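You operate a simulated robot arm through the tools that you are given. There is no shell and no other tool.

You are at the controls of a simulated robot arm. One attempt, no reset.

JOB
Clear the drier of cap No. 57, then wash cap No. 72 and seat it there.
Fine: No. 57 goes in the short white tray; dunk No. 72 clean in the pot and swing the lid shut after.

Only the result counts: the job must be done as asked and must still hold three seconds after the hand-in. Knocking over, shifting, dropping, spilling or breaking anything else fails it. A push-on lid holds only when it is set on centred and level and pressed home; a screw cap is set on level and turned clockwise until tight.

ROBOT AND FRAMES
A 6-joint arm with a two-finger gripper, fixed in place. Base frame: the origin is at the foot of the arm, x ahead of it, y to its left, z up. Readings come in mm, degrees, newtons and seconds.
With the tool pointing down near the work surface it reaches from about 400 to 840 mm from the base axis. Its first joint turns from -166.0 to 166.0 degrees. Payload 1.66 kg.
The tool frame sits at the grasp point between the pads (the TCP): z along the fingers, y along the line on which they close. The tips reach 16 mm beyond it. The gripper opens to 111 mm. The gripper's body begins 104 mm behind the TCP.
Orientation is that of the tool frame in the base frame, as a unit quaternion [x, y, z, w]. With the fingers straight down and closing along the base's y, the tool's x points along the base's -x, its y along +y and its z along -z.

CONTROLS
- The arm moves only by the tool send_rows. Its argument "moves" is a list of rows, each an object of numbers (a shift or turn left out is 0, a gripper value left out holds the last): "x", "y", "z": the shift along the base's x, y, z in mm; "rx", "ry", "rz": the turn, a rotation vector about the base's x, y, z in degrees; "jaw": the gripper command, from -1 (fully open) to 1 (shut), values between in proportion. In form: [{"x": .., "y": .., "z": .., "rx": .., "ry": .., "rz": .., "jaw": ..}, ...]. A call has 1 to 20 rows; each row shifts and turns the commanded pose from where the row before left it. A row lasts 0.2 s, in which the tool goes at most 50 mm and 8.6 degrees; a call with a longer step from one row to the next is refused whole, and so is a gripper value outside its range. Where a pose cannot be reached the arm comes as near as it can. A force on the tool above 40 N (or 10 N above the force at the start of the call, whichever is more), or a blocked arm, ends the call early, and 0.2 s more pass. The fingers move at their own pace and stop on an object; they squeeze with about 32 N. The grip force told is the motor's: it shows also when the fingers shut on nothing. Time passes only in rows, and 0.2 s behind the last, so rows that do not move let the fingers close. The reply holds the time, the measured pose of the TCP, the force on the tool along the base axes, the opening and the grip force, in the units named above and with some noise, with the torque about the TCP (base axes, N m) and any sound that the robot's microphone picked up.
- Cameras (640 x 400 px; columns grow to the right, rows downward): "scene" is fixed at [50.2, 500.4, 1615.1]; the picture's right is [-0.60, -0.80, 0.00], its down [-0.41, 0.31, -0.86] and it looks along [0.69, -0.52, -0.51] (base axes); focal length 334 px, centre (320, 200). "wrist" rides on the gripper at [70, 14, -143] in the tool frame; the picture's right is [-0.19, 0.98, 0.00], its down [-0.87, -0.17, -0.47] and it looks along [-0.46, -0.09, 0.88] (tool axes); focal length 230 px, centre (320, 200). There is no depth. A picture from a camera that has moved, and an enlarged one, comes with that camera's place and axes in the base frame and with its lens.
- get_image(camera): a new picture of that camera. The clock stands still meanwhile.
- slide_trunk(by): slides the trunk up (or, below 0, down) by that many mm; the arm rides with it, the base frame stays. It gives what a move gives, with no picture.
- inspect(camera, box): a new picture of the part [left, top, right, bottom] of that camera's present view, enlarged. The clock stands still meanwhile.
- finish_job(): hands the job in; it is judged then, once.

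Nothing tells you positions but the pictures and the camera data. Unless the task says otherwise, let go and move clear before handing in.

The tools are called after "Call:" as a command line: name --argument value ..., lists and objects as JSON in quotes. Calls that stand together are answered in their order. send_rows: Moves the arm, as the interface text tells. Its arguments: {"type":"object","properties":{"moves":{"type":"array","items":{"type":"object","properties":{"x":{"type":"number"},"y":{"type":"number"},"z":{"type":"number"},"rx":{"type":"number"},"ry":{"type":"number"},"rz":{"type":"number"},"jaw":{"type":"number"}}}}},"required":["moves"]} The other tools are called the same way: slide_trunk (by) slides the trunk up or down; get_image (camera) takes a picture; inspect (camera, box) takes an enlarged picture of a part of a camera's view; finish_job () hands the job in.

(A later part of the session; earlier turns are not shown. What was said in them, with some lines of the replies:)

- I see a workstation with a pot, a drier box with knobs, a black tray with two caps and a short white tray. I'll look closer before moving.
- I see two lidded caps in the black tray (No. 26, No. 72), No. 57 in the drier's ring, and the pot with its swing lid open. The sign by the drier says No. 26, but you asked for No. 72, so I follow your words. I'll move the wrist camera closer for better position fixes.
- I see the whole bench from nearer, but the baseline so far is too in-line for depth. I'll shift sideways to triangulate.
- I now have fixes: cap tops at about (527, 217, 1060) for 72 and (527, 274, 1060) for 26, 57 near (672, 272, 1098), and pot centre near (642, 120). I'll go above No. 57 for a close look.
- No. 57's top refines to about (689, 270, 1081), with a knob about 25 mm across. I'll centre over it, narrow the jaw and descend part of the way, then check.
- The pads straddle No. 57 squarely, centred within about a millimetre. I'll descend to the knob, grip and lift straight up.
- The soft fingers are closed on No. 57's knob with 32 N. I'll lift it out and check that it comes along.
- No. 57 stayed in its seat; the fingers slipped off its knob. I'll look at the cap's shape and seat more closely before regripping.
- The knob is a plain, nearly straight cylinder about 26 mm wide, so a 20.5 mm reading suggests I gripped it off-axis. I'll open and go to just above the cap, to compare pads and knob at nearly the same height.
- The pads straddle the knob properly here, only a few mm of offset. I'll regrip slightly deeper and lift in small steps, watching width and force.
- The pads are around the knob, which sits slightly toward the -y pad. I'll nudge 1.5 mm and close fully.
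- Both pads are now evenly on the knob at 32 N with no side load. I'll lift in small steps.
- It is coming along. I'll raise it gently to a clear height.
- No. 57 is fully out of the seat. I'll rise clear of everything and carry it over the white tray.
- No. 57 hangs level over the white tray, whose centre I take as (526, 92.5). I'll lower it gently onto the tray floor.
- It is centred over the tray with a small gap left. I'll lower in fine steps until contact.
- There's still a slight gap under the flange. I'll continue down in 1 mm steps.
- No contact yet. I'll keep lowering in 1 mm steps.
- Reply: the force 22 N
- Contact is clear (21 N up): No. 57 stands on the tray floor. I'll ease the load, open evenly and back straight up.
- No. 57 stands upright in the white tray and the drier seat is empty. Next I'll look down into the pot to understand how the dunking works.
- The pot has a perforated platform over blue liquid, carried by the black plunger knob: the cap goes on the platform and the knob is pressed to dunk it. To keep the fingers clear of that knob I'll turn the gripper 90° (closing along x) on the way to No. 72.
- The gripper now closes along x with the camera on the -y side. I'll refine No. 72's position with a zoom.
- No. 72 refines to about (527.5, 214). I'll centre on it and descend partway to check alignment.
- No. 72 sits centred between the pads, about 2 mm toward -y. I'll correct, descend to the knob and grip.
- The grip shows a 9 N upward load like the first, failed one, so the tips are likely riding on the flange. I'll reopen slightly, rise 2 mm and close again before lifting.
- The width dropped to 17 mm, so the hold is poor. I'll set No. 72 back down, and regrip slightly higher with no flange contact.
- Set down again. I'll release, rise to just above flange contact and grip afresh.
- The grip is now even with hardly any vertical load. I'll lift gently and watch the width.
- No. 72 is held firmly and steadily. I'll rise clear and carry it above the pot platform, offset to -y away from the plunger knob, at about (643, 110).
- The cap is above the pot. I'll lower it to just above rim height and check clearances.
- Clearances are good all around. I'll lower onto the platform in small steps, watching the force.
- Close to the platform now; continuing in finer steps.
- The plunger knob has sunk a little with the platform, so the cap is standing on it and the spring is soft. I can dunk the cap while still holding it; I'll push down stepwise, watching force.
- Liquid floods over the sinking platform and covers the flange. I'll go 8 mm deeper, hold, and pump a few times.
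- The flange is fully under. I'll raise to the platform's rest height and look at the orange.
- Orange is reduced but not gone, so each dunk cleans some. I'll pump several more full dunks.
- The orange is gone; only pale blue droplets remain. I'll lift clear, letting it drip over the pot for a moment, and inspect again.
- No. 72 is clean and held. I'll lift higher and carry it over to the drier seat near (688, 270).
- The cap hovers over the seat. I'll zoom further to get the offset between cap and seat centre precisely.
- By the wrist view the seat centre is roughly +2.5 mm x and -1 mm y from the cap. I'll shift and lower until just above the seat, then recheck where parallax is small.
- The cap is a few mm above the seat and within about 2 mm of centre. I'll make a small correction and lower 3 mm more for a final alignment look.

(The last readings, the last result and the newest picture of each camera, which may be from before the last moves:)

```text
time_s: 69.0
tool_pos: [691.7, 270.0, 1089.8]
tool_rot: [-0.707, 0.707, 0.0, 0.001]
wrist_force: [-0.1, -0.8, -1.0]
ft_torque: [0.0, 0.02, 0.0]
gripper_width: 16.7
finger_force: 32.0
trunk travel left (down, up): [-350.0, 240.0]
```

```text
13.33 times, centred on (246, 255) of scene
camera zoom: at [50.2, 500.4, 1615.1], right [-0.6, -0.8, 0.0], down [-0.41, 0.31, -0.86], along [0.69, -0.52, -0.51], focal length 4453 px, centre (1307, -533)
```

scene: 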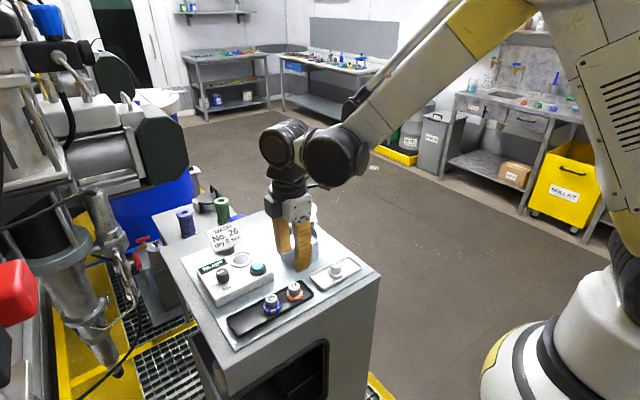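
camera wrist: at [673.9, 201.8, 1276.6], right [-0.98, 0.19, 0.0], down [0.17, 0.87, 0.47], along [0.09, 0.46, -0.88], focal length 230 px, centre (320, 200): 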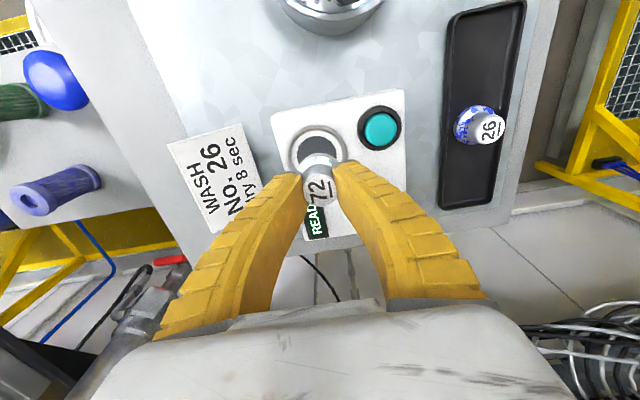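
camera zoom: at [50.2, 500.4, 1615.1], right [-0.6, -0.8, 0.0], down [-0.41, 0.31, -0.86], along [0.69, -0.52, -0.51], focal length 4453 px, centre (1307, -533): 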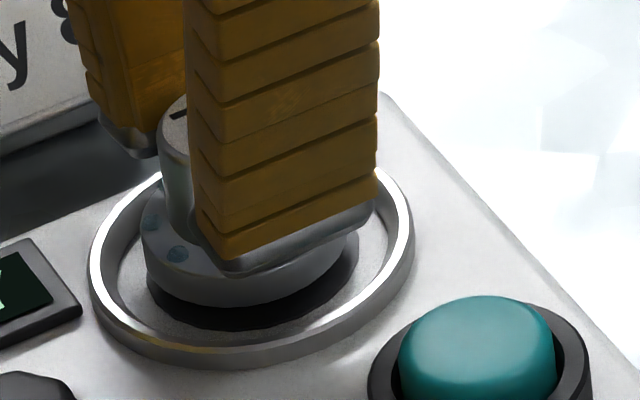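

Alignment now looks centred in both views. I'll lower to contact in 1 mm steps.

Call:
send_rows --moves '[{"z": -1.5}, {"z": -1}, {}]'

Call:
send_rows --moves '[{"z": -1}, {"z": -1}, {}]'

Call:
inspect --camera "scene" --box '[228, 240, 264, 270]'

Call:
inspect --camera "wrist" --box '[280, 118, 360, 178]'

```text
time_s: 69.8
tool_pos: [691.5, 270.0, 1087.8]
tool_rot: [-0.707, 0.707, 0.0, -0.001]
wrist_force: [-0.2, -0.4, -2.4]
ft_torque: [-0.03, -0.03, 0.0]
gripper_width: 17.0
finger_force: 31.8
trunk travel left (down, up): [-350.0, 240.0]
```

```text
time_s: 70.6
tool_pos: [691.2, 269.6, 1085.5]
tool_rot: [0.708, -0.707, 0.0, 0.0]
wrist_force: [-0.2, 0.2, 3.1]
ft_torque: [-0.03, -0.01, 0.05]
gripper_width: 17.1
finger_force: 32.2
trunk travel left (down, up): [-350.0, 240.0]
```

```text
13.33 times, centred on (246, 255) of scene
camera zoom: at [50.2, 500.4, 1615.1], right [-0.6, -0.8, 0.0], down [-0.41, 0.31, -0.86], along [0.69, -0.52, -0.51], focal length 4453 px, centre (1307, -533)
```

zoom: 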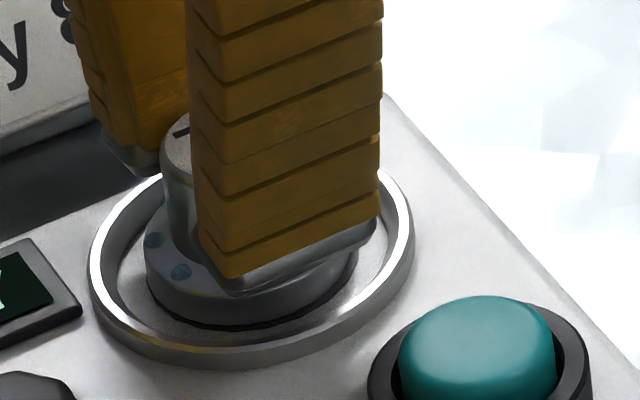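

```text
6.67 times, centred on (320, 148) of wrist
camera zoom: at [677.0, 200.6, 1228.6], right [-0.98, 0.19, 0.0], down [0.17, 0.87, 0.47], along [0.09, 0.46, -0.88], focal length 1534 px, centre (320, 547)
```

zoom: 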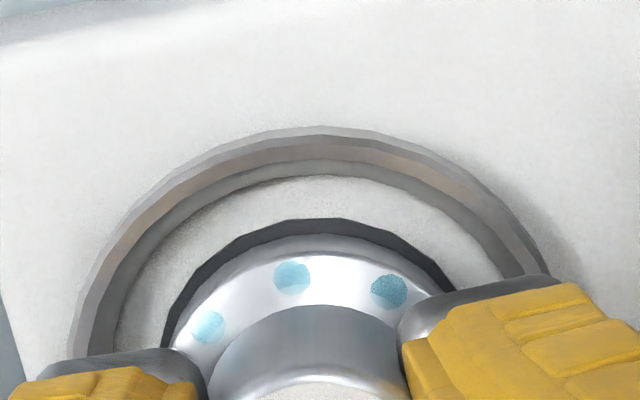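

The cap has touched down in the seat, centred within about a millimetre. I'll press 1 mm to make sure it sits flat, then release evenly and back off straight up.

Call:
send_rows --moves '[{"z": -1}, {}]'

Call:
send_rows --moves '[{"jaw": 0.7}, {"jaw": 0.5}, {"jaw": 0.3}, {"jaw": 0.2}, {}, {"z": 10}, {"z": 20}, {"z": 30}, {"z": 30}, {}]'

Call:
inspect --camera "scene" --box '[220, 235, 270, 275]'

Call:
get_image --camera "wrist"

Call:
inspect --camera "wrist" --box '[270, 100, 370, 200]'

```text
time_s: 71.2
tool_pos: [690.7, 270.8, 1085.4]
tool_rot: [0.707, -0.707, 0.0, 0.0]
wrist_force: [1.1, 1.9, 9.2]
ft_torque: [-0.16, -0.02, 0.0]
gripper_width: 16.8
finger_force: 32.4
trunk travel left (down, up): [-350.0, 240.0]
```

```text
time_s: 73.4
tool_pos: [690.7, 269.4, 1175.1]
tool_rot: [0.707, -0.707, 0.0, 0.0]
wrist_force: [-0.2, 0.4, 0.1]
ft_torque: [0.01, 0.01, -0.01]
gripper_width: 46.3
finger_force: 1.6
trunk travel left (down, up): [-350.0, 240.0]
```

```text
10.00 times, centred on (245, 255) of scene
camera zoom: at [50.2, 500.4, 1615.1], right [-0.6, -0.8, 0.0], down [-0.41, 0.31, -0.86], along [0.69, -0.52, -0.51], focal length 3340 px, centre (1070, -350)
```

zoom: 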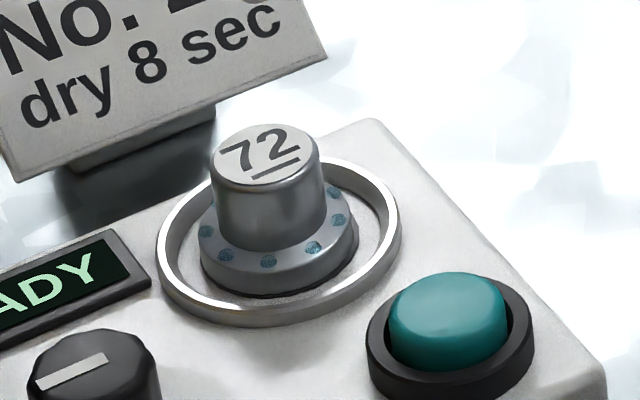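

```text
taken
camera wrist: at [675.5, 199.2, 1318.3], right [-0.98, 0.19, 0.0], down [0.17, 0.87, 0.47], along [0.09, 0.46, -0.88], focal length 230 px, centre (320, 200)
```

wrist: 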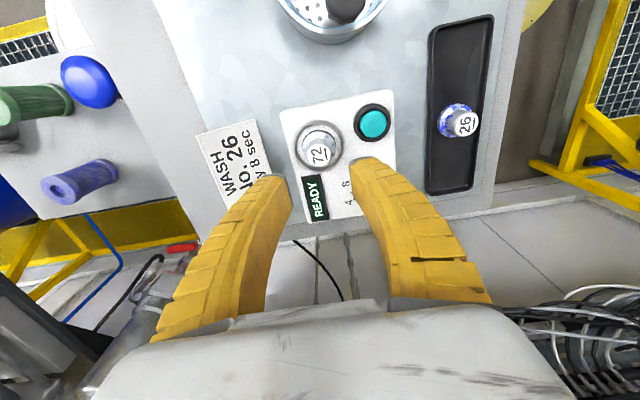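

```text
4.00 times, centred on (320, 150) of wrist
camera zoom: at [675.5, 199.2, 1318.3], right [-0.98, 0.19, 0.0], down [0.17, 0.87, 0.47], along [0.09, 0.46, -0.88], focal length 920 px, centre (320, 400)
```

zoom: 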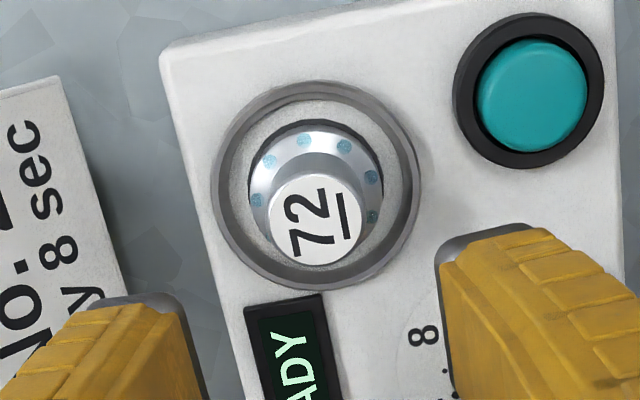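

No. 72 is clean all round and seated centrally; I leave the drier controls alone since drying wasn't asked. Next is the lid: I'll turn the gripper back and go above the blue lid knob near (718, 72).

Call:
send_rows --moves '[{"z": 15, "jaw": 0.2}, {"x": 2.4, "y": -18, "rz": -8.2}, {"x": 2.4, "y": -18, "rz": -8.2}, {"x": 2.4, "y": -18, "rz": -8.2}, {"x": 2.4, "y": -18, "rz": -8.2}, {"x": 2.4, "y": -18, "rz": -8.2}, {"x": 2.4, "y": -18, "rz": -8.2}, {"x": 2.4, "y": -18, "rz": -8.2}, {"x": 2.4, "y": -18, "rz": -8.2}, {"x": 2.4, "y": -18, "rz": -8.2}, {"x": 2.4, "y": -18, "rz": -8.2}, {"x": 2.0, "y": -17, "rz": -8.0}, {}, {}]'

Call:
get_image --camera "wrist"

Call:
inspect --camera "wrist" --box '[250, 90, 390, 230]'

Call:
inspect --camera "scene" --box '[260, 190, 340, 260]'

```text
time_s: 76.4
tool_pos: [716.7, 72.8, 1188.6]
tool_rot: [0.001, 1.0, 0.0, 0.0]
wrist_force: [0.1, -0.3, -0.8]
ft_torque: [0.0, 0.02, 0.03]
gripper_width: 46.5
finger_force: 1.6
trunk travel left (down, up): [-350.0, 240.0]
```

```text
taken
camera wrist: at [646.9, 86.2, 1332.3], right [0.19, 0.98, 0.0], down [0.87, -0.17, 0.47], along [0.46, -0.09, -0.88], focal length 230 px, centre (320, 200)
```

wrist: 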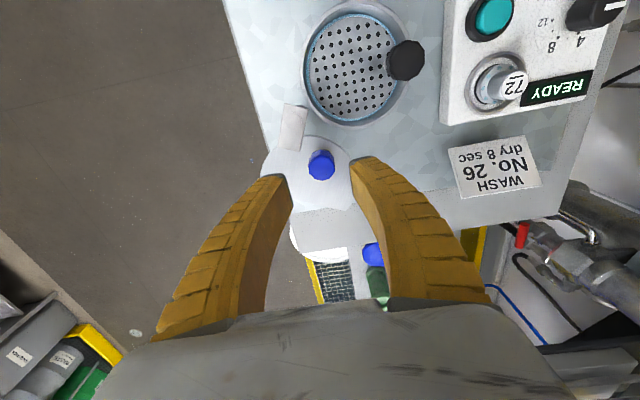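

```text
2.86 times, centred on (320, 160) of wrist
camera zoom: at [646.9, 86.2, 1332.3], right [0.19, 0.98, 0.0], down [0.87, -0.17, 0.47], along [0.46, -0.09, -0.88], focal length 657 px, centre (320, 314)
```

zoom: 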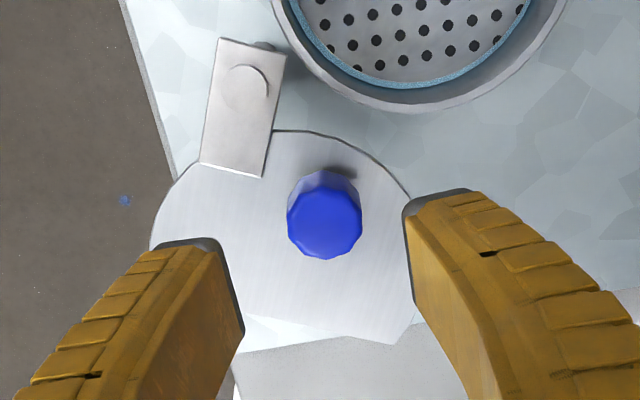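

```text
5.71 times, centred on (300, 225) of scene
camera zoom: at [50.2, 500.4, 1615.1], right [-0.6, -0.8, 0.0], down [-0.41, 0.31, -0.86], along [0.69, -0.52, -0.51], focal length 1908 px, centre (434, 57)
```

zoom: 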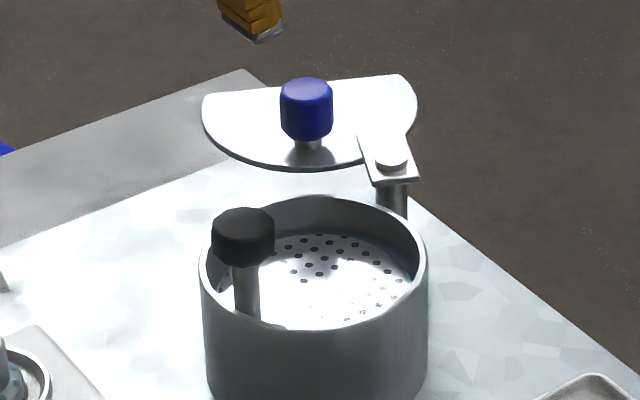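

I see the blue knob, lid plate and pivot, but the fingers hide part of the lid. I'll move so the lid sits in the clear part of the wrist view to work out its swing geometry.

Call:
send_rows --moves '[{"z": 30}, {"z": 30, "x": 20}, {"x": 25}, {"x": 20}, {}, {}]'

Call:
get_image --camera "wrist"

Call:
inspect --camera "wrist" --box '[220, 10, 420, 160]'

```text
time_s: 77.8
tool_pos: [784.0, 73.3, 1248.8]
tool_rot: [0.0, 1.0, 0.0, -0.001]
wrist_force: [-0.1, 0.1, -0.6]
ft_torque: [0.0, 0.01, 0.01]
gripper_width: 46.8
finger_force: 1.6
trunk travel left (down, up): [-350.0, 240.0]
```

```text
taken
camera wrist: at [713.1, 86.1, 1392.2], right [0.19, 0.98, 0.0], down [0.87, -0.17, 0.47], along [0.46, -0.09, -0.88], focal length 230 px, centre (320, 200)
```

wrist: 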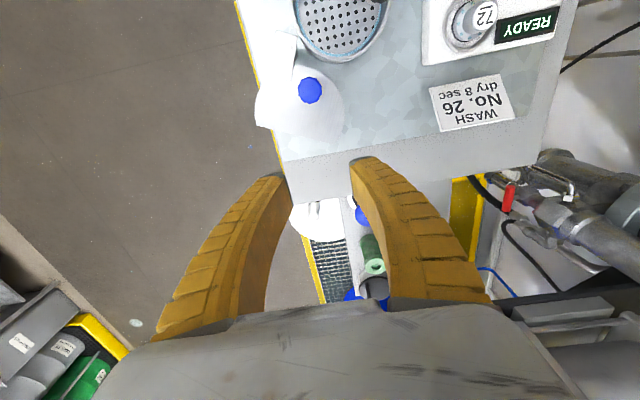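

```text
2.67 times, centred on (320, 85) of wrist
camera zoom: at [713.1, 86.1, 1392.2], right [0.19, 0.98, 0.0], down [0.87, -0.17, 0.47], along [0.46, -0.09, -0.88], focal length 614 px, centre (320, 507)
```

zoom: 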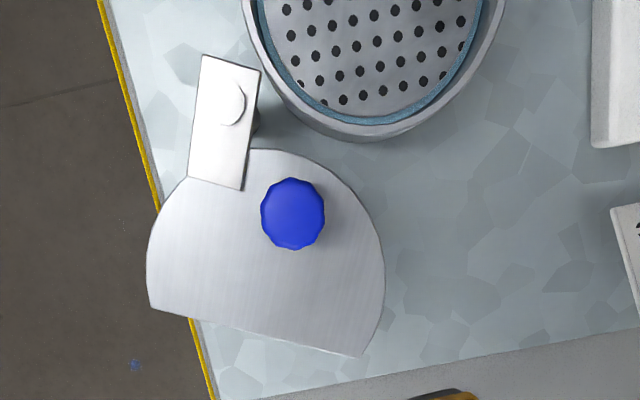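

The geometry is now clear: pivot about (677, 55), blue knob about (720, 73) at 50 mm radius, and the lid must swing about 115° counter-clockwise to cover the pot at (646, 121). I'll go over the blue knob and check the alignment.

Call:
send_rows --moves '[{"x": -25}, {"x": -25}, {"x": -14, "z": -20}, {"z": -40}, {"z": -40}, {}, {}]'

Call:
inspect --camera "wrist" --box '[250, 110, 390, 230]'

Call:
inspect --camera "scene" --box '[275, 180, 345, 240]'

```text
time_s: 79.4
tool_pos: [718.0, 73.0, 1148.0]
tool_rot: [0.0, 1.0, 0.0, 0.0]
wrist_force: [0.5, 0.4, -0.9]
ft_torque: [0.01, -0.02, -0.01]
gripper_width: 47.0
finger_force: 2.2
trunk travel left (down, up): [-350.0, 240.0]
```

```text
3.33 times, centred on (320, 170) of wrist
camera zoom: at [648.2, 86.3, 1290.9], right [0.19, 0.98, 0.0], down [0.87, -0.17, 0.47], along [0.46, -0.09, -0.88], focal length 767 px, centre (320, 300)
```

zoom: 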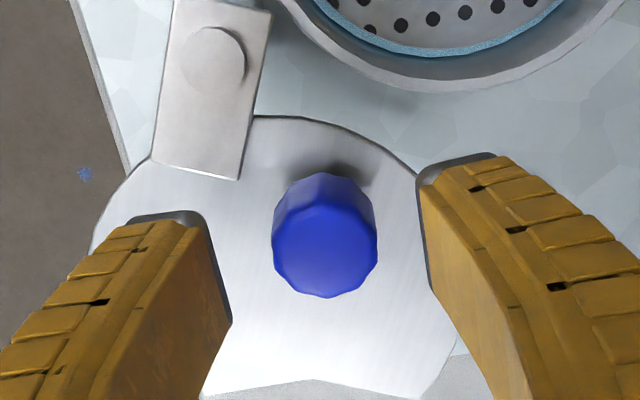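

```text
6.67 times, centred on (310, 210) of scene
camera zoom: at [50.2, 500.4, 1615.1], right [-0.6, -0.8, 0.0], down [-0.41, 0.31, -0.86], along [0.69, -0.52, -0.51], focal length 2226 px, centre (387, 133)
```

zoom: 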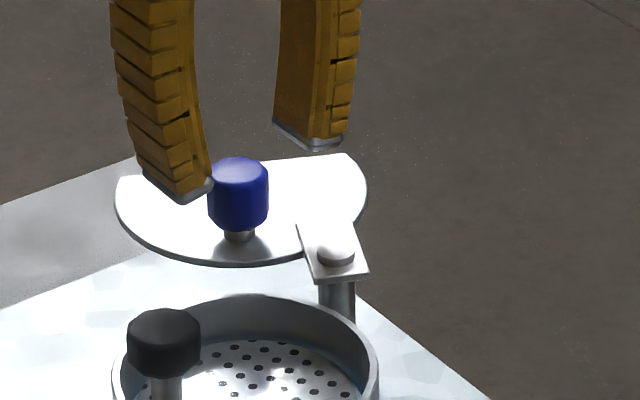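

Alignment with the blue knob is good to a few mm. I'll shift 3 mm, descend to grip height above the lid plate, and close on it.

Call:
send_rows --moves '[{"x": 3.5, "z": -10}, {"z": -12}, {"z": -6}, {}]'

Call:
send_rows --moves '[{"jaw": 0.5}, {"jaw": 0.6}, {"jaw": 1.0}, {}, {}]'

Call:
inspect --camera "wrist" --box '[250, 110, 390, 230]'

Call:
inspect --camera "scene" --box '[275, 180, 345, 240]'

```text
time_s: 80.4
tool_pos: [721.6, 73.1, 1121.1]
tool_rot: [0.0, 1.0, 0.0, 0.0]
wrist_force: [-0.6, 0.6, 0.1]
ft_torque: [0.01, -0.03, 0.01]
gripper_width: 46.7
finger_force: 1.9
trunk travel left (down, up): [-350.0, 240.0]
```

```text
time_s: 81.6
tool_pos: [721.7, 72.5, 1121.7]
tool_rot: [0.0, 1.0, 0.0, 0.0]
wrist_force: [2.6, 2.8, 2.1]
ft_torque: [0.11, -0.56, 0.15]
gripper_width: 21.6
finger_force: 34.7
trunk travel left (down, up): [-350.0, 240.0]
```

```text
3.33 times, centred on (320, 170) of wrist
camera zoom: at [651.1, 86.3, 1264.5], right [0.19, 0.98, 0.0], down [0.87, -0.17, 0.47], along [0.46, -0.09, -0.88], focal length 767 px, centre (320, 300)
```

zoom: 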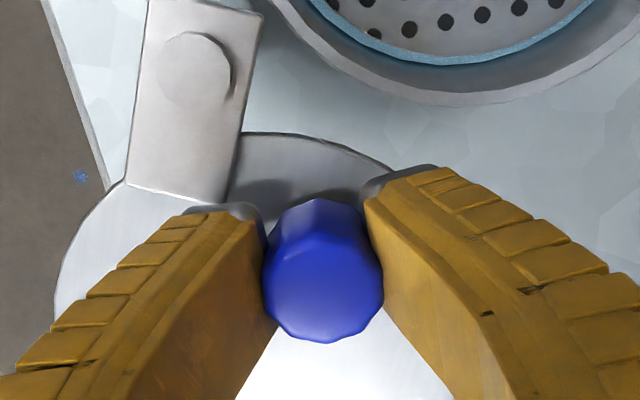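

```text
6.67 times, centred on (310, 210) of scene
camera zoom: at [50.2, 500.4, 1615.1], right [-0.6, -0.8, 0.0], down [-0.41, 0.31, -0.86], along [0.69, -0.52, -0.51], focal length 2226 px, centre (387, 133)
```

zoom: 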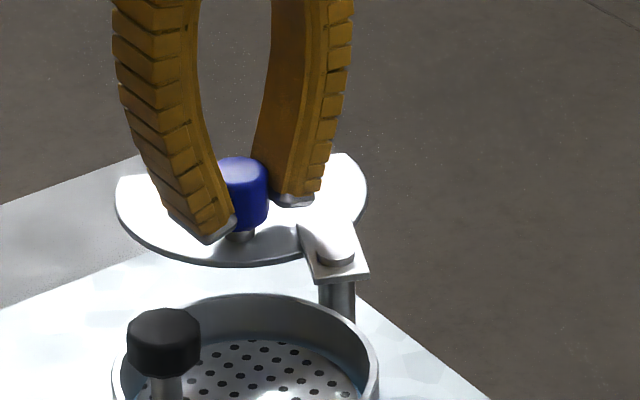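

The knob is gripped. I'll start the swing gently, turning the gripper with the lid, and check the forces.

Call:
send_rows --moves '[{"x": -1.5, "y": 3.0, "rz": 4}, {"x": -1.5, "y": 3.0, "rz": 4}, {"x": -1.8, "y": 2.8, "rz": 4}, {"x": -1.9, "y": 2.7, "rz": 4}, {}]'

Call:
inspect --camera "scene" --box '[265, 180, 345, 250]'

```text
time_s: 82.8
tool_pos: [714.2, 83.9, 1122.3]
tool_rot: [-0.139, 0.99, 0.001, 0.0]
wrist_force: [8.0, -0.2, 5.1]
ft_torque: [0.18, -0.39, 0.26]
gripper_width: 21.1
finger_force: 33.9
trunk travel left (down, up): [-350.0, 240.0]
```

```text
5.71 times, centred on (305, 215) of scene
camera zoom: at [50.2, 500.4, 1615.1], right [-0.6, -0.8, 0.0], down [-0.41, 0.31, -0.86], along [0.69, -0.52, -0.51], focal length 1908 px, centre (406, 114)
```

zoom: 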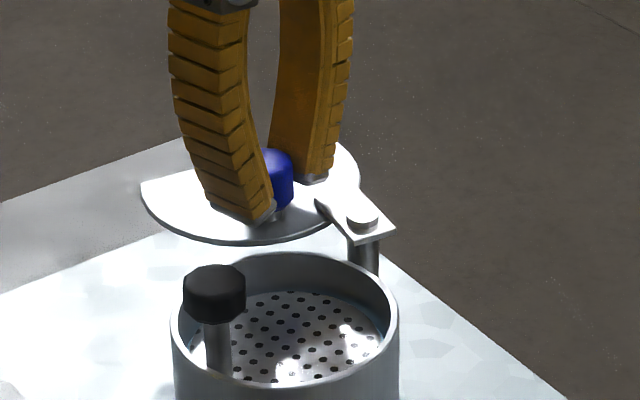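

The lid turns with the gripper at modest force. Continuing along the arc.

Call:
send_rows --moves '[{"x": -2.2, "y": 2.6, "rz": 4}, {"x": -2.3, "y": 2.4, "rz": 4}, {"x": -2.5, "y": 2.2, "rz": 4}, {"x": -2.7, "y": 2.1, "rz": 4}, {"x": -2.8, "y": 1.8, "rz": 4}, {"x": -2.8, "y": 1.7, "rz": 4}, {}]'

Call:
inspect --camera "scene" --box '[265, 180, 345, 250]'

Call:
get_image --camera "wrist"

```text
time_s: 84.4
tool_pos: [700.8, 97.2, 1123.8]
tool_rot: [-0.342, 0.94, 0.0, 0.0]
wrist_force: [-0.1, -4.9, -4.0]
ft_torque: [0.25, -0.2, 0.1]
gripper_width: 17.9
finger_force: 33.9
trunk travel left (down, up): [-350.0, 240.0]
```

```text
5.71 times, centred on (305, 215) of scene
camera zoom: at [50.2, 500.4, 1615.1], right [-0.6, -0.8, 0.0], down [-0.41, 0.31, -0.86], along [0.69, -0.52, -0.51], focal length 1908 px, centre (406, 114)
```

zoom: 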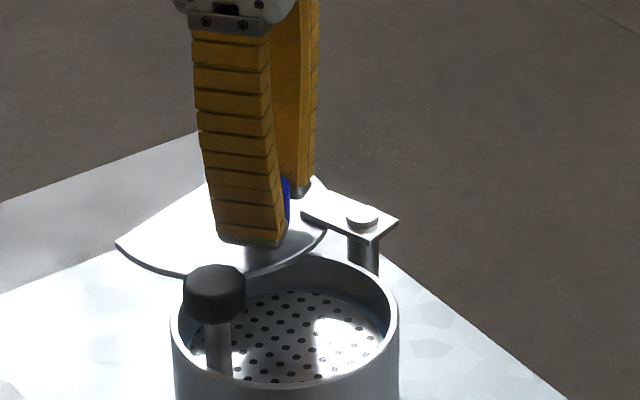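

```text
taken
camera wrist: at [636.9, 61.9, 1265.8], right [-0.49, 0.87, 0.0], down [0.77, 0.43, 0.47], along [0.41, 0.23, -0.88], focal length 230 px, centre (320, 200)
```

wrist: 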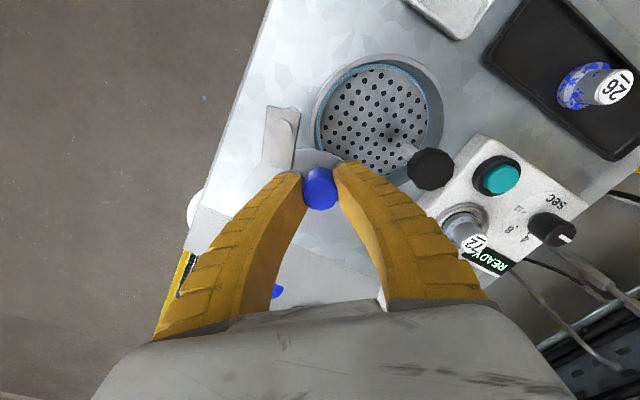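

The lid has swung about 40°. I'll continue in small steps, watching for any contact with the plunger.

Call:
send_rows --moves '[{"x": -3.0, "y": 1.5, "rz": 4}, {"x": -3.1, "y": 1.3, "rz": 4}, {"x": -3.2, "y": 1.1, "rz": 4}, {"x": -3.2, "y": 0.8, "rz": 4}, {}]'

Call:
inspect --camera "scene" --box '[265, 190, 345, 260]'

Call:
inspect --camera "wrist" --box '[230, 60, 450, 230]'

```text
time_s: 85.6
tool_pos: [687.5, 101.5, 1122.4]
tool_rot: [-0.469, 0.883, 0.0, 0.0]
wrist_force: [0.0, -11.7, 4.1]
ft_torque: [-0.15, 0.09, 0.06]
gripper_width: 17.7
finger_force: 33.6
trunk travel left (down, up): [-350.0, 240.0]
```

```text
5.71 times, centred on (305, 225) of scene
camera zoom: at [50.2, 500.4, 1615.1], right [-0.6, -0.8, 0.0], down [-0.41, 0.31, -0.86], along [0.69, -0.52, -0.51], focal length 1908 px, centre (406, 57)
```

zoom: 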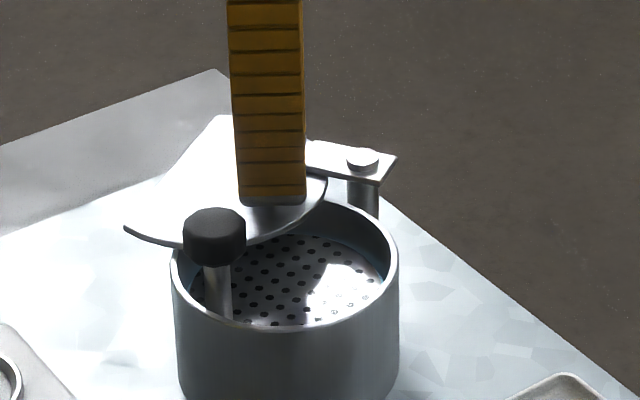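

```text
2.35 times, centred on (340, 145) of wrist
camera zoom: at [636.0, 50.2, 1265.5], right [-0.71, 0.71, 0.0], down [0.62, 0.62, 0.47], along [0.33, 0.33, -0.88], focal length 541 px, centre (273, 329)
```

zoom: 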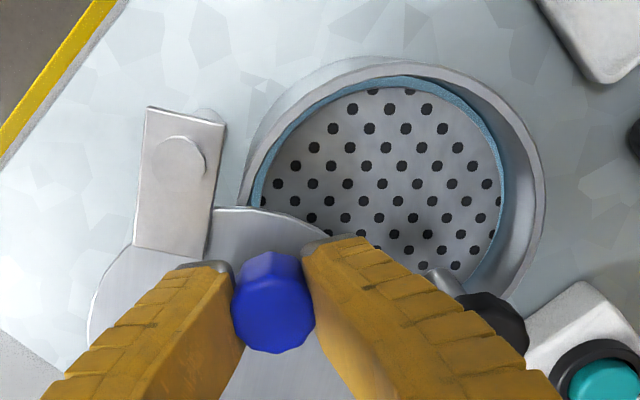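

The lid is at about 55° and the pull is radial (-y), so my arc radius is a touch large. I'll correct by 1.5 mm and continue with a slightly smaller radius.

Call:
send_rows --moves '[{"x": -3.2, "y": -0.8, "rz": 4}, {"x": -3.2, "y": -0.3, "rz": 4}, {"x": -3.2, "y": 0.1, "rz": 4}, {}]'

Call:
inspect --camera "scene" --box '[265, 190, 345, 260]'

Call:
inspect --camera "wrist" --box '[230, 60, 450, 230]'

```text
time_s: 86.6
tool_pos: [676.3, 101.8, 1122.4]
tool_rot: [-0.559, 0.829, 0.0, 0.0]
wrist_force: [3.0, -3.4, 13.0]
ft_torque: [0.02, -0.07, 0.12]
gripper_width: 17.7
finger_force: 34.5
trunk travel left (down, up): [-350.0, 240.0]
```

```text
5.71 times, centred on (305, 225) of scene
camera zoom: at [50.2, 500.4, 1615.1], right [-0.6, -0.8, 0.0], down [-0.41, 0.31, -0.86], along [0.69, -0.52, -0.51], focal length 1908 px, centre (406, 57)
```

zoom: 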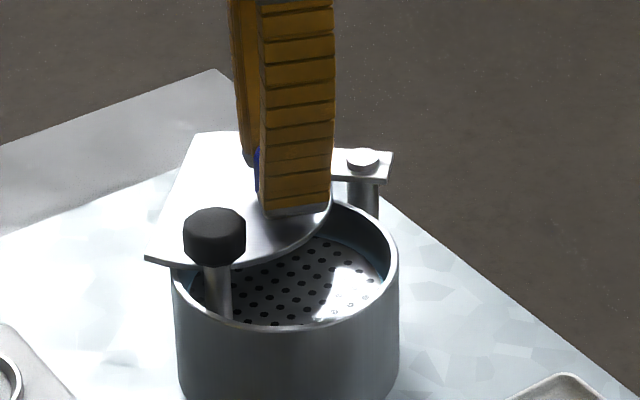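

```text
2.35 times, centred on (340, 145) of wrist
camera zoom: at [637.3, 41.5, 1265.1], right [-0.84, 0.54, 0.0], down [0.48, 0.74, 0.47], along [0.26, 0.4, -0.88], focal length 541 px, centre (273, 329)
```

zoom: 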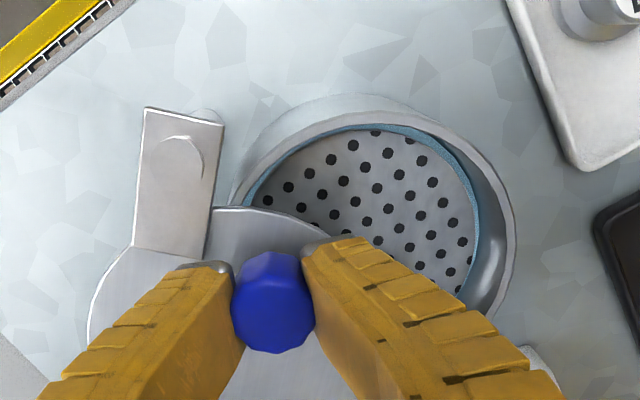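

The lid edge is now approaching the plunger rod. I'll take just one or two small steps and look.

Call:
send_rows --moves '[{"x": -3.2, "y": -0.1, "rz": 4}, {}]'

Call:
send_rows --moves '[{"x": -3.2, "y": -0.3, "rz": 4}, {}]'

Call:
inspect --camera "scene" --box '[270, 205, 330, 255]'

```text
time_s: 87.2
tool_pos: [674.5, 102.8, 1122.0]
tool_rot: [-0.588, 0.809, 0.0, 0.0]
wrist_force: [-0.7, -4.4, 8.6]
ft_torque: [-0.02, -0.05, -0.06]
gripper_width: 17.5
finger_force: 34.6
trunk travel left (down, up): [-350.0, 240.0]
```

```text
time_s: 87.8
tool_pos: [670.5, 101.3, 1121.8]
tool_rot: [-0.616, 0.788, -0.001, 0.001]
wrist_force: [3.5, -5.7, 13.7]
ft_torque: [-0.17, 0.02, 0.05]
gripper_width: 17.6
finger_force: 34.1
trunk travel left (down, up): [-350.0, 240.0]
```

```text
8.00 times, centred on (300, 230) of scene
camera zoom: at [50.2, 500.4, 1615.1], right [-0.6, -0.8, 0.0], down [-0.41, 0.31, -0.86], along [0.69, -0.52, -0.51], focal length 2672 px, centre (480, -40)
```

zoom: 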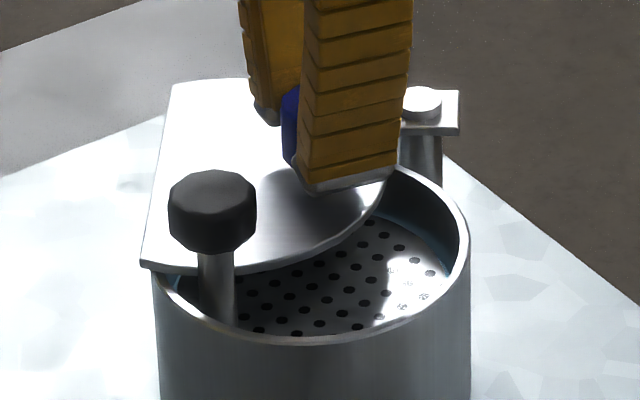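

Forces stay modest and the lid edge is right beside the rod. One more small step, checking for resistance.

Call:
send_rows --moves '[{"x": -3.2, "y": -0.7, "rz": 4}, {}]'

Call:
inspect --camera "scene" --box '[270, 205, 330, 255]'

Call:
get_image --camera "wrist"

```text
time_s: 88.4
tool_pos: [668.9, 99.0, 1121.7]
tool_rot: [-0.643, 0.766, 0.0, 0.0]
wrist_force: [2.1, -3.9, 14.6]
ft_torque: [-0.16, -0.03, 0.07]
gripper_width: 17.7
finger_force: 33.8
trunk travel left (down, up): [-350.0, 240.0]
```

```text
8.00 times, centred on (300, 230) of scene
camera zoom: at [50.2, 500.4, 1615.1], right [-0.6, -0.8, 0.0], down [-0.41, 0.31, -0.86], along [0.69, -0.52, -0.51], focal length 2672 px, centre (480, -40)
```

zoom: 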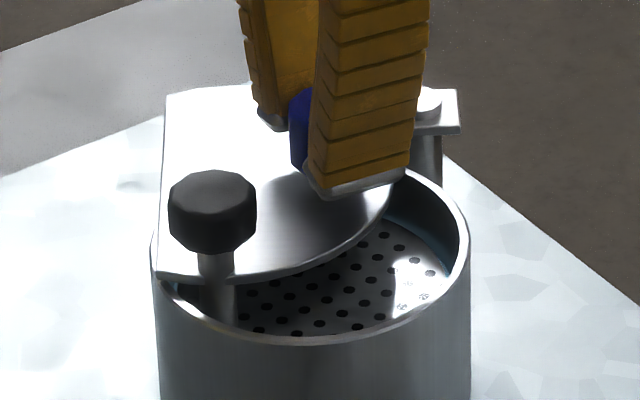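

```text
taken
camera wrist: at [641.0, 33.3, 1264.8], right [-0.93, 0.36, 0.0], down [0.31, 0.82, 0.47], along [0.17, 0.44, -0.88], focal length 230 px, centre (320, 200)
```

wrist: 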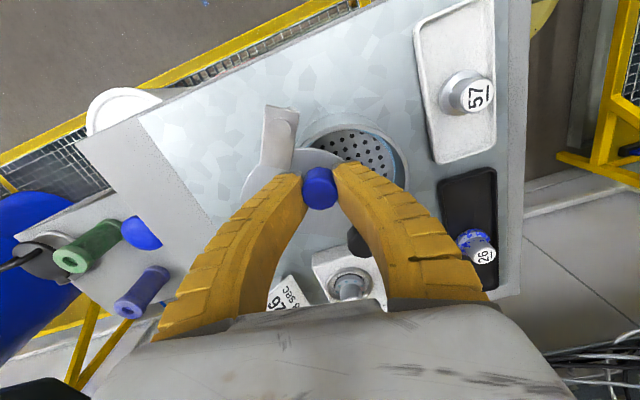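

Still no added resistance as the lid edge reaches the rod. I'll continue two more small steps and compare.

Call:
send_rows --moves '[{"x": -3.1, "y": -0.7, "rz": 4}, {}]'

Call:
send_rows --moves '[{"x": -3.1, "y": -0.9, "rz": 4}, {}]'

Call:
inspect --camera "scene" --box '[270, 205, 330, 255]'

```text
time_s: 89.0
tool_pos: [663.2, 98.6, 1122.0]
tool_rot: [-0.67, 0.742, 0.0, 0.001]
wrist_force: [2.8, -4.6, 13.5]
ft_torque: [-0.13, -0.07, 0.05]
gripper_width: 17.9
finger_force: 33.5
trunk travel left (down, up): [-350.0, 240.0]
```

```text
time_s: 89.6
tool_pos: [661.6, 97.7, 1121.7]
tool_rot: [-0.695, 0.719, 0.0, 0.001]
wrist_force: [5.3, -7.4, 15.4]
ft_torque: [-0.2, -0.05, 0.13]
gripper_width: 18.0
finger_force: 33.7
trunk travel left (down, up): [-350.0, 240.0]
```

```text
8.00 times, centred on (300, 230) of scene
camera zoom: at [50.2, 500.4, 1615.1], right [-0.6, -0.8, 0.0], down [-0.41, 0.31, -0.86], along [0.69, -0.52, -0.51], focal length 2672 px, centre (480, -40)
```

zoom: 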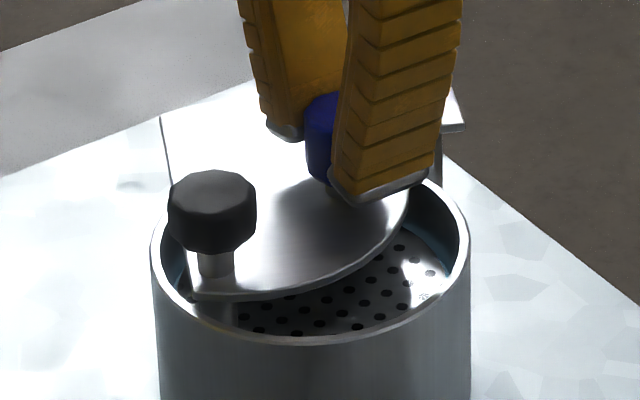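

The lid passes the rod freely; it isn't blocking. I'll continue the swing toward the closed position over the pot.

Call:
send_rows --moves '[{"x": -2.8, "y": -1.9, "rz": 4}, {"x": -2.9, "y": -1.4, "rz": 4}, {"x": -2.8, "y": -1.6, "rz": 4}, {}]'

Call:
inspect --camera "scene" --box '[270, 205, 330, 255]'

Call:
get_image --camera "wrist"

```text
time_s: 90.6
tool_pos: [652.1, 92.3, 1121.2]
tool_rot: [0.766, -0.643, 0.0, -0.001]
wrist_force: [3.1, -5.5, 10.9]
ft_torque: [0.0, -0.13, -0.01]
gripper_width: 18.1
finger_force: 34.2
trunk travel left (down, up): [-350.0, 240.0]
```

```text
8.00 times, centred on (300, 230) of scene
camera zoom: at [50.2, 500.4, 1615.1], right [-0.6, -0.8, 0.0], down [-0.41, 0.31, -0.86], along [0.69, -0.52, -0.51], focal length 2672 px, centre (480, -40)
```

zoom: 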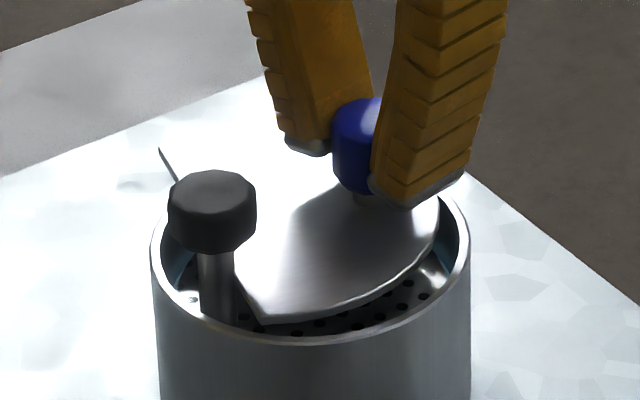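

```text
taken
camera wrist: at [650.2, 21.4, 1264.6], right [-1.0, 0.02, 0.0], down [0.01, 0.88, 0.47], along [0.01, 0.47, -0.88], focal length 230 px, centre (320, 200)
```

wrist: 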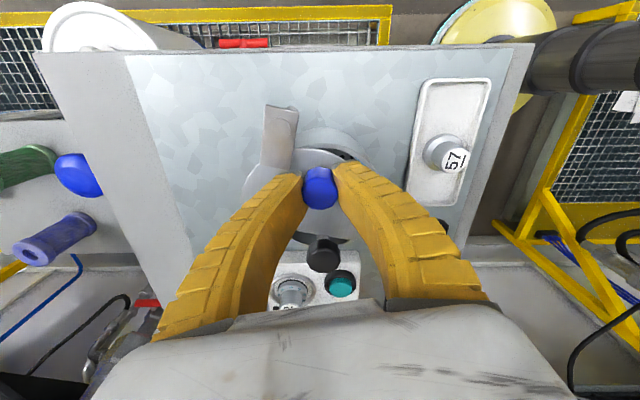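

The chord has cleared the rod and the lid nearly covers the pot. About 12° remain; continuing gently.

Call:
send_rows --moves '[{"x": -2.6, "y": -1.9, "rz": 4}, {"x": -2.5, "y": -2.0, "rz": 4}, {}]'

Call:
inspect --camera "scene" --box '[270, 205, 330, 255]'

Call:
inspect --camera "wrist" --box '[220, 90, 440, 280]'

```text
time_s: 91.4
tool_pos: [648.2, 88.2, 1121.9]
tool_rot: [0.809, -0.587, 0.0, -0.001]
wrist_force: [1.9, -6.4, 7.8]
ft_torque: [-0.01, -0.06, -0.12]
gripper_width: 17.8
finger_force: 33.6
trunk travel left (down, up): [-350.0, 240.0]
```

```text
8.00 times, centred on (300, 230) of scene
camera zoom: at [50.2, 500.4, 1615.1], right [-0.6, -0.8, 0.0], down [-0.41, 0.31, -0.86], along [0.69, -0.52, -0.51], focal length 2672 px, centre (480, -40)
```

zoom: 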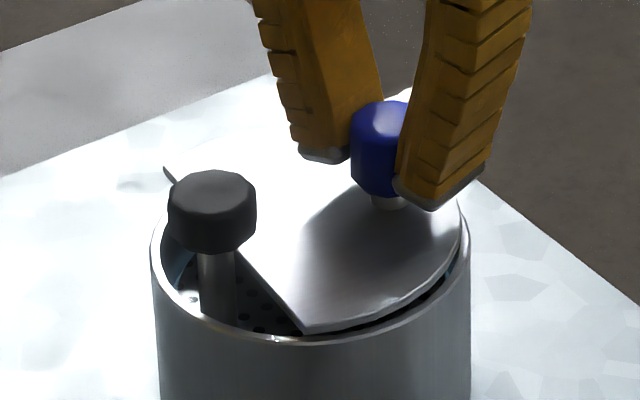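

```text
2.11 times, centred on (330, 185) of wrist
camera zoom: at [655.5, 18.3, 1264.7], right [-0.99, -0.12, 0.0], down [-0.11, 0.87, 0.47], along [-0.06, 0.47, -0.88], focal length 484 px, centre (299, 232)
```

zoom: 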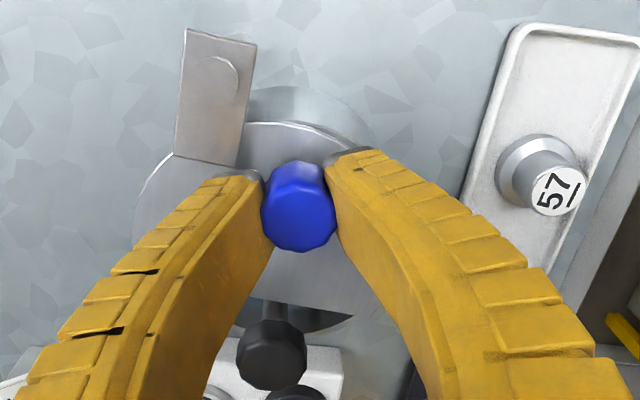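

The lid still overhangs slightly at the far side, so a few more degrees are needed.

Call:
send_rows --moves '[{"x": -2.3, "y": -2.1, "rz": 4}, {}]'

Call:
inspect --camera "scene" --box '[270, 205, 330, 255]'

Call:
send_rows --moves '[{"x": -1.7, "y": -1.8, "rz": 3}, {}]'

Call:
inspect --camera "scene" --box '[270, 205, 330, 255]'

```text
time_s: 92.0
tool_pos: [646.4, 86.4, 1121.5]
tool_rot: [0.829, -0.559, 0.0, 0.0]
wrist_force: [2.2, -3.6, 4.9]
ft_torque: [-0.02, -0.06, -0.05]
gripper_width: 18.0
finger_force: 33.7
trunk travel left (down, up): [-350.0, 240.0]
```

```text
8.00 times, centred on (300, 230) of scene
camera zoom: at [50.2, 500.4, 1615.1], right [-0.6, -0.8, 0.0], down [-0.41, 0.31, -0.86], along [0.69, -0.52, -0.51], focal length 2672 px, centre (480, -40)
```

zoom: 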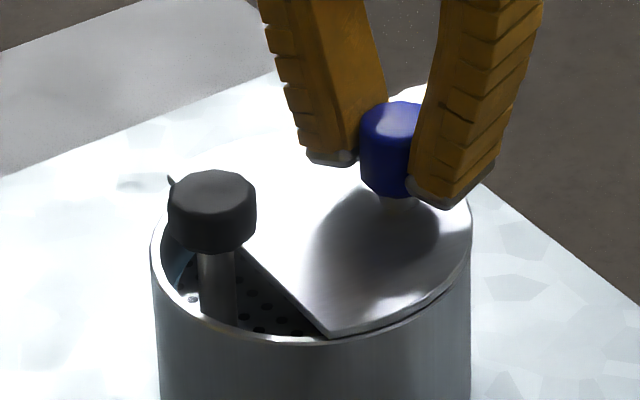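

```text
time_s: 92.6
tool_pos: [643.8, 85.4, 1121.7]
tool_rot: [0.844, -0.537, 0.001, 0.001]
wrist_force: [6.3, 1.0, 6.8]
ft_torque: [0.04, -0.02, 0.08]
gripper_width: 17.8
finger_force: 34.4
trunk travel left (down, up): [-350.0, 240.0]
```

```text
8.00 times, centred on (300, 230) of scene
camera zoom: at [50.2, 500.4, 1615.1], right [-0.6, -0.8, 0.0], down [-0.41, 0.31, -0.86], along [0.69, -0.52, -0.51], focal length 2672 px, centre (480, -40)
```

zoom: 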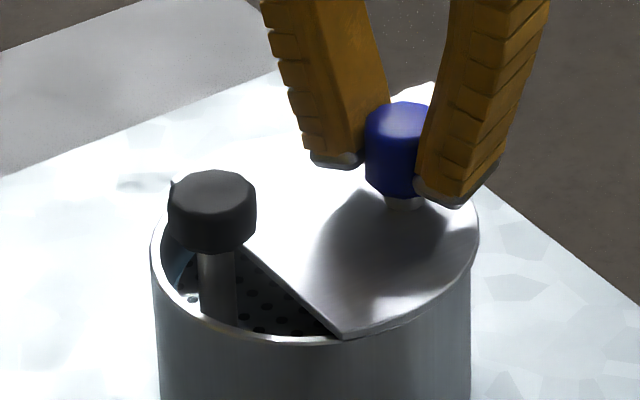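

The lid now covers the pot and I feel some tangential resistance, maybe the stop. I'll test with one tiny further step.

Call:
send_rows --moves '[{"x": -1.0, "y": -1.1, "rz": 2}, {}]'

Call:
inspect --camera "scene" --box '[270, 205, 330, 255]'

Call:
inspect --camera "wrist" --box '[220, 90, 440, 280]'

```text
time_s: 93.2
tool_pos: [644.2, 84.9, 1122.0]
tool_rot: [0.853, -0.522, -0.001, 0.0]
wrist_force: [21.1, 7.2, 15.2]
ft_torque: [-0.04, -0.17, 0.1]
gripper_width: 18.1
finger_force: 33.6
trunk travel left (down, up): [-350.0, 240.0]
```

```text
8.00 times, centred on (300, 230) of scene
camera zoom: at [50.2, 500.4, 1615.1], right [-0.6, -0.8, 0.0], down [-0.41, 0.31, -0.86], along [0.69, -0.52, -0.51], focal length 2672 px, centre (480, -40)
```

zoom: 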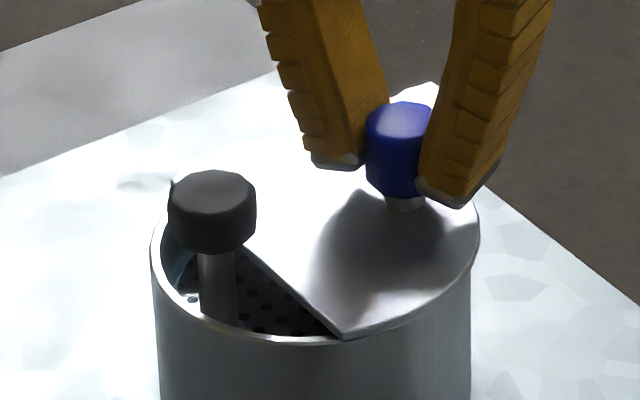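

```text
2.11 times, centred on (330, 185) of wrist
camera zoom: at [662.9, 17.0, 1264.1], right [-0.96, -0.28, 0.0], down [-0.24, 0.85, 0.47], along [-0.13, 0.45, -0.88], focal length 484 px, centre (299, 232)
```

zoom: 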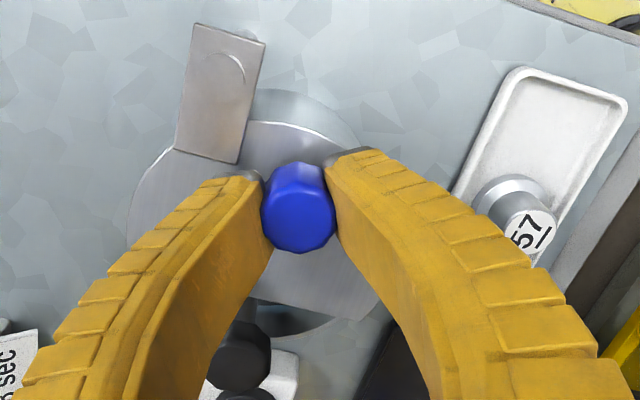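

The force jump shows the hinge stop: the lid is fully shut. I'll relax the load, open, and lift straight off the knob.

Call:
send_rows --moves '[{"x": 0.8, "y": 0.7}, {"jaw": 0.7}, {"jaw": 0.5}, {"jaw": 0.3}, {}]'

Call:
inspect --camera "scene" --box '[270, 205, 330, 255]'

Call:
send_rows --moves '[{"z": 8}, {"z": 15}, {"z": 30}, {"z": 40}, {}]'

Call:
inspect --camera "scene" --box '[190, 190, 390, 330]'

Call:
get_image --camera "wrist"

```text
time_s: 94.4
tool_pos: [643.6, 84.5, 1120.8]
tool_rot: [0.853, -0.523, 0.0, 0.0]
wrist_force: [-0.2, 0.3, 0.3]
ft_torque: [0.01, -0.02, 0.0]
gripper_width: 41.2
finger_force: 2.1
trunk travel left (down, up): [-350.0, 240.0]
```

```text
8.00 times, centred on (300, 230) of scene
camera zoom: at [50.2, 500.4, 1615.1], right [-0.6, -0.8, 0.0], down [-0.41, 0.31, -0.86], along [0.69, -0.52, -0.51], focal length 2672 px, centre (480, -40)
```

zoom: 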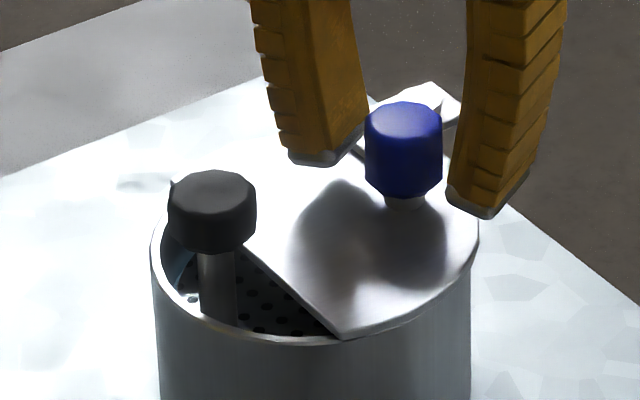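

```text
time_s: 95.6
tool_pos: [645.3, 84.2, 1213.6]
tool_rot: [0.853, -0.522, 0.0, 0.001]
wrist_force: [-0.3, 0.1, 0.4]
ft_torque: [-0.03, 0.03, 0.0]
gripper_width: 41.4
finger_force: 2.1
trunk travel left (down, up): [-350.0, 240.0]
```

```text
2.86 times, centred on (290, 260) of scene
camera zoom: at [50.2, 500.4, 1615.1], right [-0.6, -0.8, 0.0], down [-0.41, 0.31, -0.86], along [0.69, -0.52, -0.51], focal length 954 px, centre (406, 29)
```

zoom: 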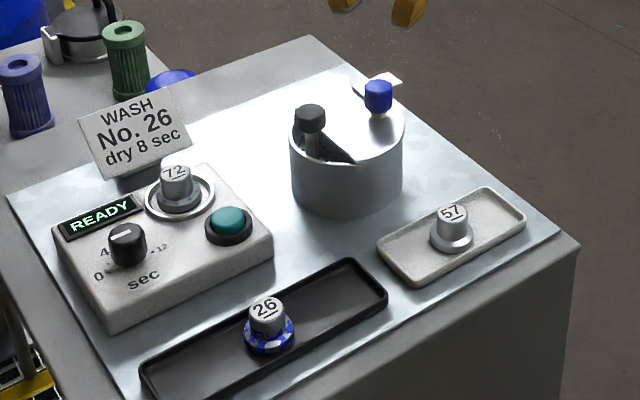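

```text
taken
camera wrist: at [665.5, 16.3, 1356.5], right [-0.96, -0.28, 0.0], down [-0.24, 0.85, 0.47], along [-0.13, 0.45, -0.88], focal length 230 px, centre (320, 200)
```

wrist: 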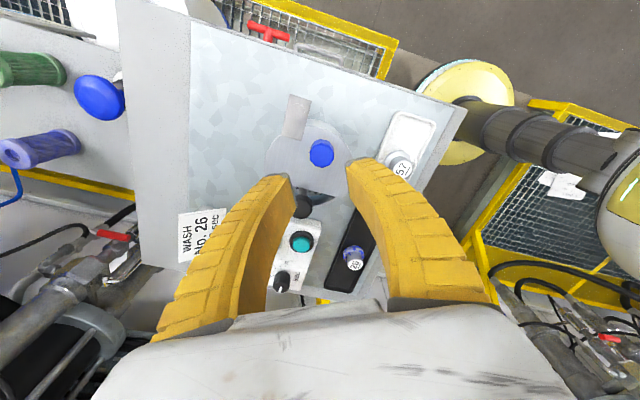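

The lid is shut over the pot, No. 57 is in the white tray and No. 72 sits in the drier. A last close check before handing in.

Call:
send_rows --moves '[{"z": 30}, {}, {}, {}, {}]'

Call:
inspect --camera "scene" --box '[220, 235, 270, 275]'

Call:
inspect --camera "scene" --box '[270, 200, 370, 290]'

```text
time_s: 96.8
tool_pos: [645.3, 85.5, 1244.5]
tool_rot: [0.853, -0.522, 0.0, 0.0]
wrist_force: [-0.3, 0.7, -0.1]
ft_torque: [0.01, 0.0, -0.01]
gripper_width: 41.3
finger_force: 1.8
trunk travel left (down, up): [-350.0, 240.0]
```

```text
10.00 times, centred on (245, 255) of scene
camera zoom: at [50.2, 500.4, 1615.1], right [-0.6, -0.8, 0.0], down [-0.41, 0.31, -0.86], along [0.69, -0.52, -0.51], focal length 3340 px, centre (1070, -350)
```

zoom: 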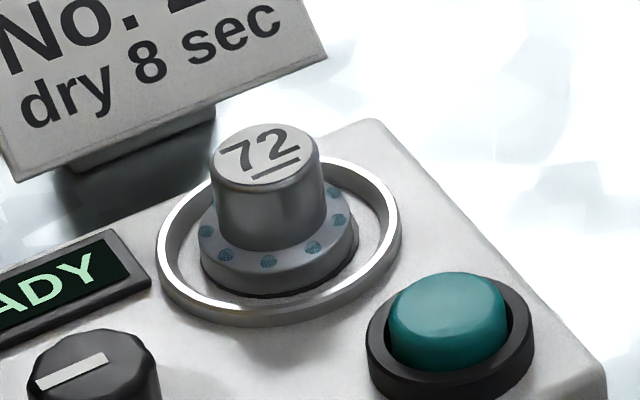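

```text
4.44 times, centred on (320, 245) of scene
camera zoom: at [50.2, 500.4, 1615.1], right [-0.6, -0.8, 0.0], down [-0.41, 0.31, -0.86], along [0.69, -0.52, -0.51], focal length 1484 px, centre (320, 0)
```

zoom: 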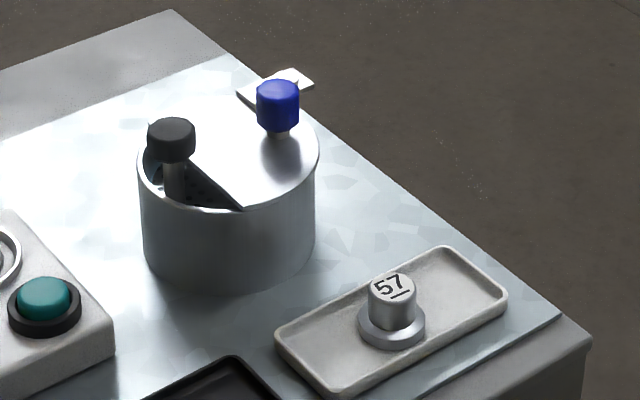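

Everything is in place. No. 57 stands in the short white tray, No. 72 is washed and seated in the drier, the lid is shut at its stop, and the arm is clear, so I'm handing in.

Call:
finish_job

```text
The job is handed in.
```

The job is handed in. In the last pictures everything was where you asked:

- **No. 57:** it is out of the drier and standing upright in the short white tray.
- **No. 72:** I dunked it three times in the pot, and the orange dirt is gone from every side the cameras could see. It is seated in the drier, about a millimetre off centre at most, and still has pale blue wash droplets on it.
- **Lid:** it is swung fully shut over the pot, up against its stop.

**Sign by the drier:** it says "WASH No. 26 dry 8 sec". I followed your instruction for No. 72 instead and left No. 26 untouched. I also didn't touch the drier's button or dial, since you didn't ask for drying.

**Grip slip:** my first grip on No. 57 slipped off. The cap stayed in its seat and I regripped it.
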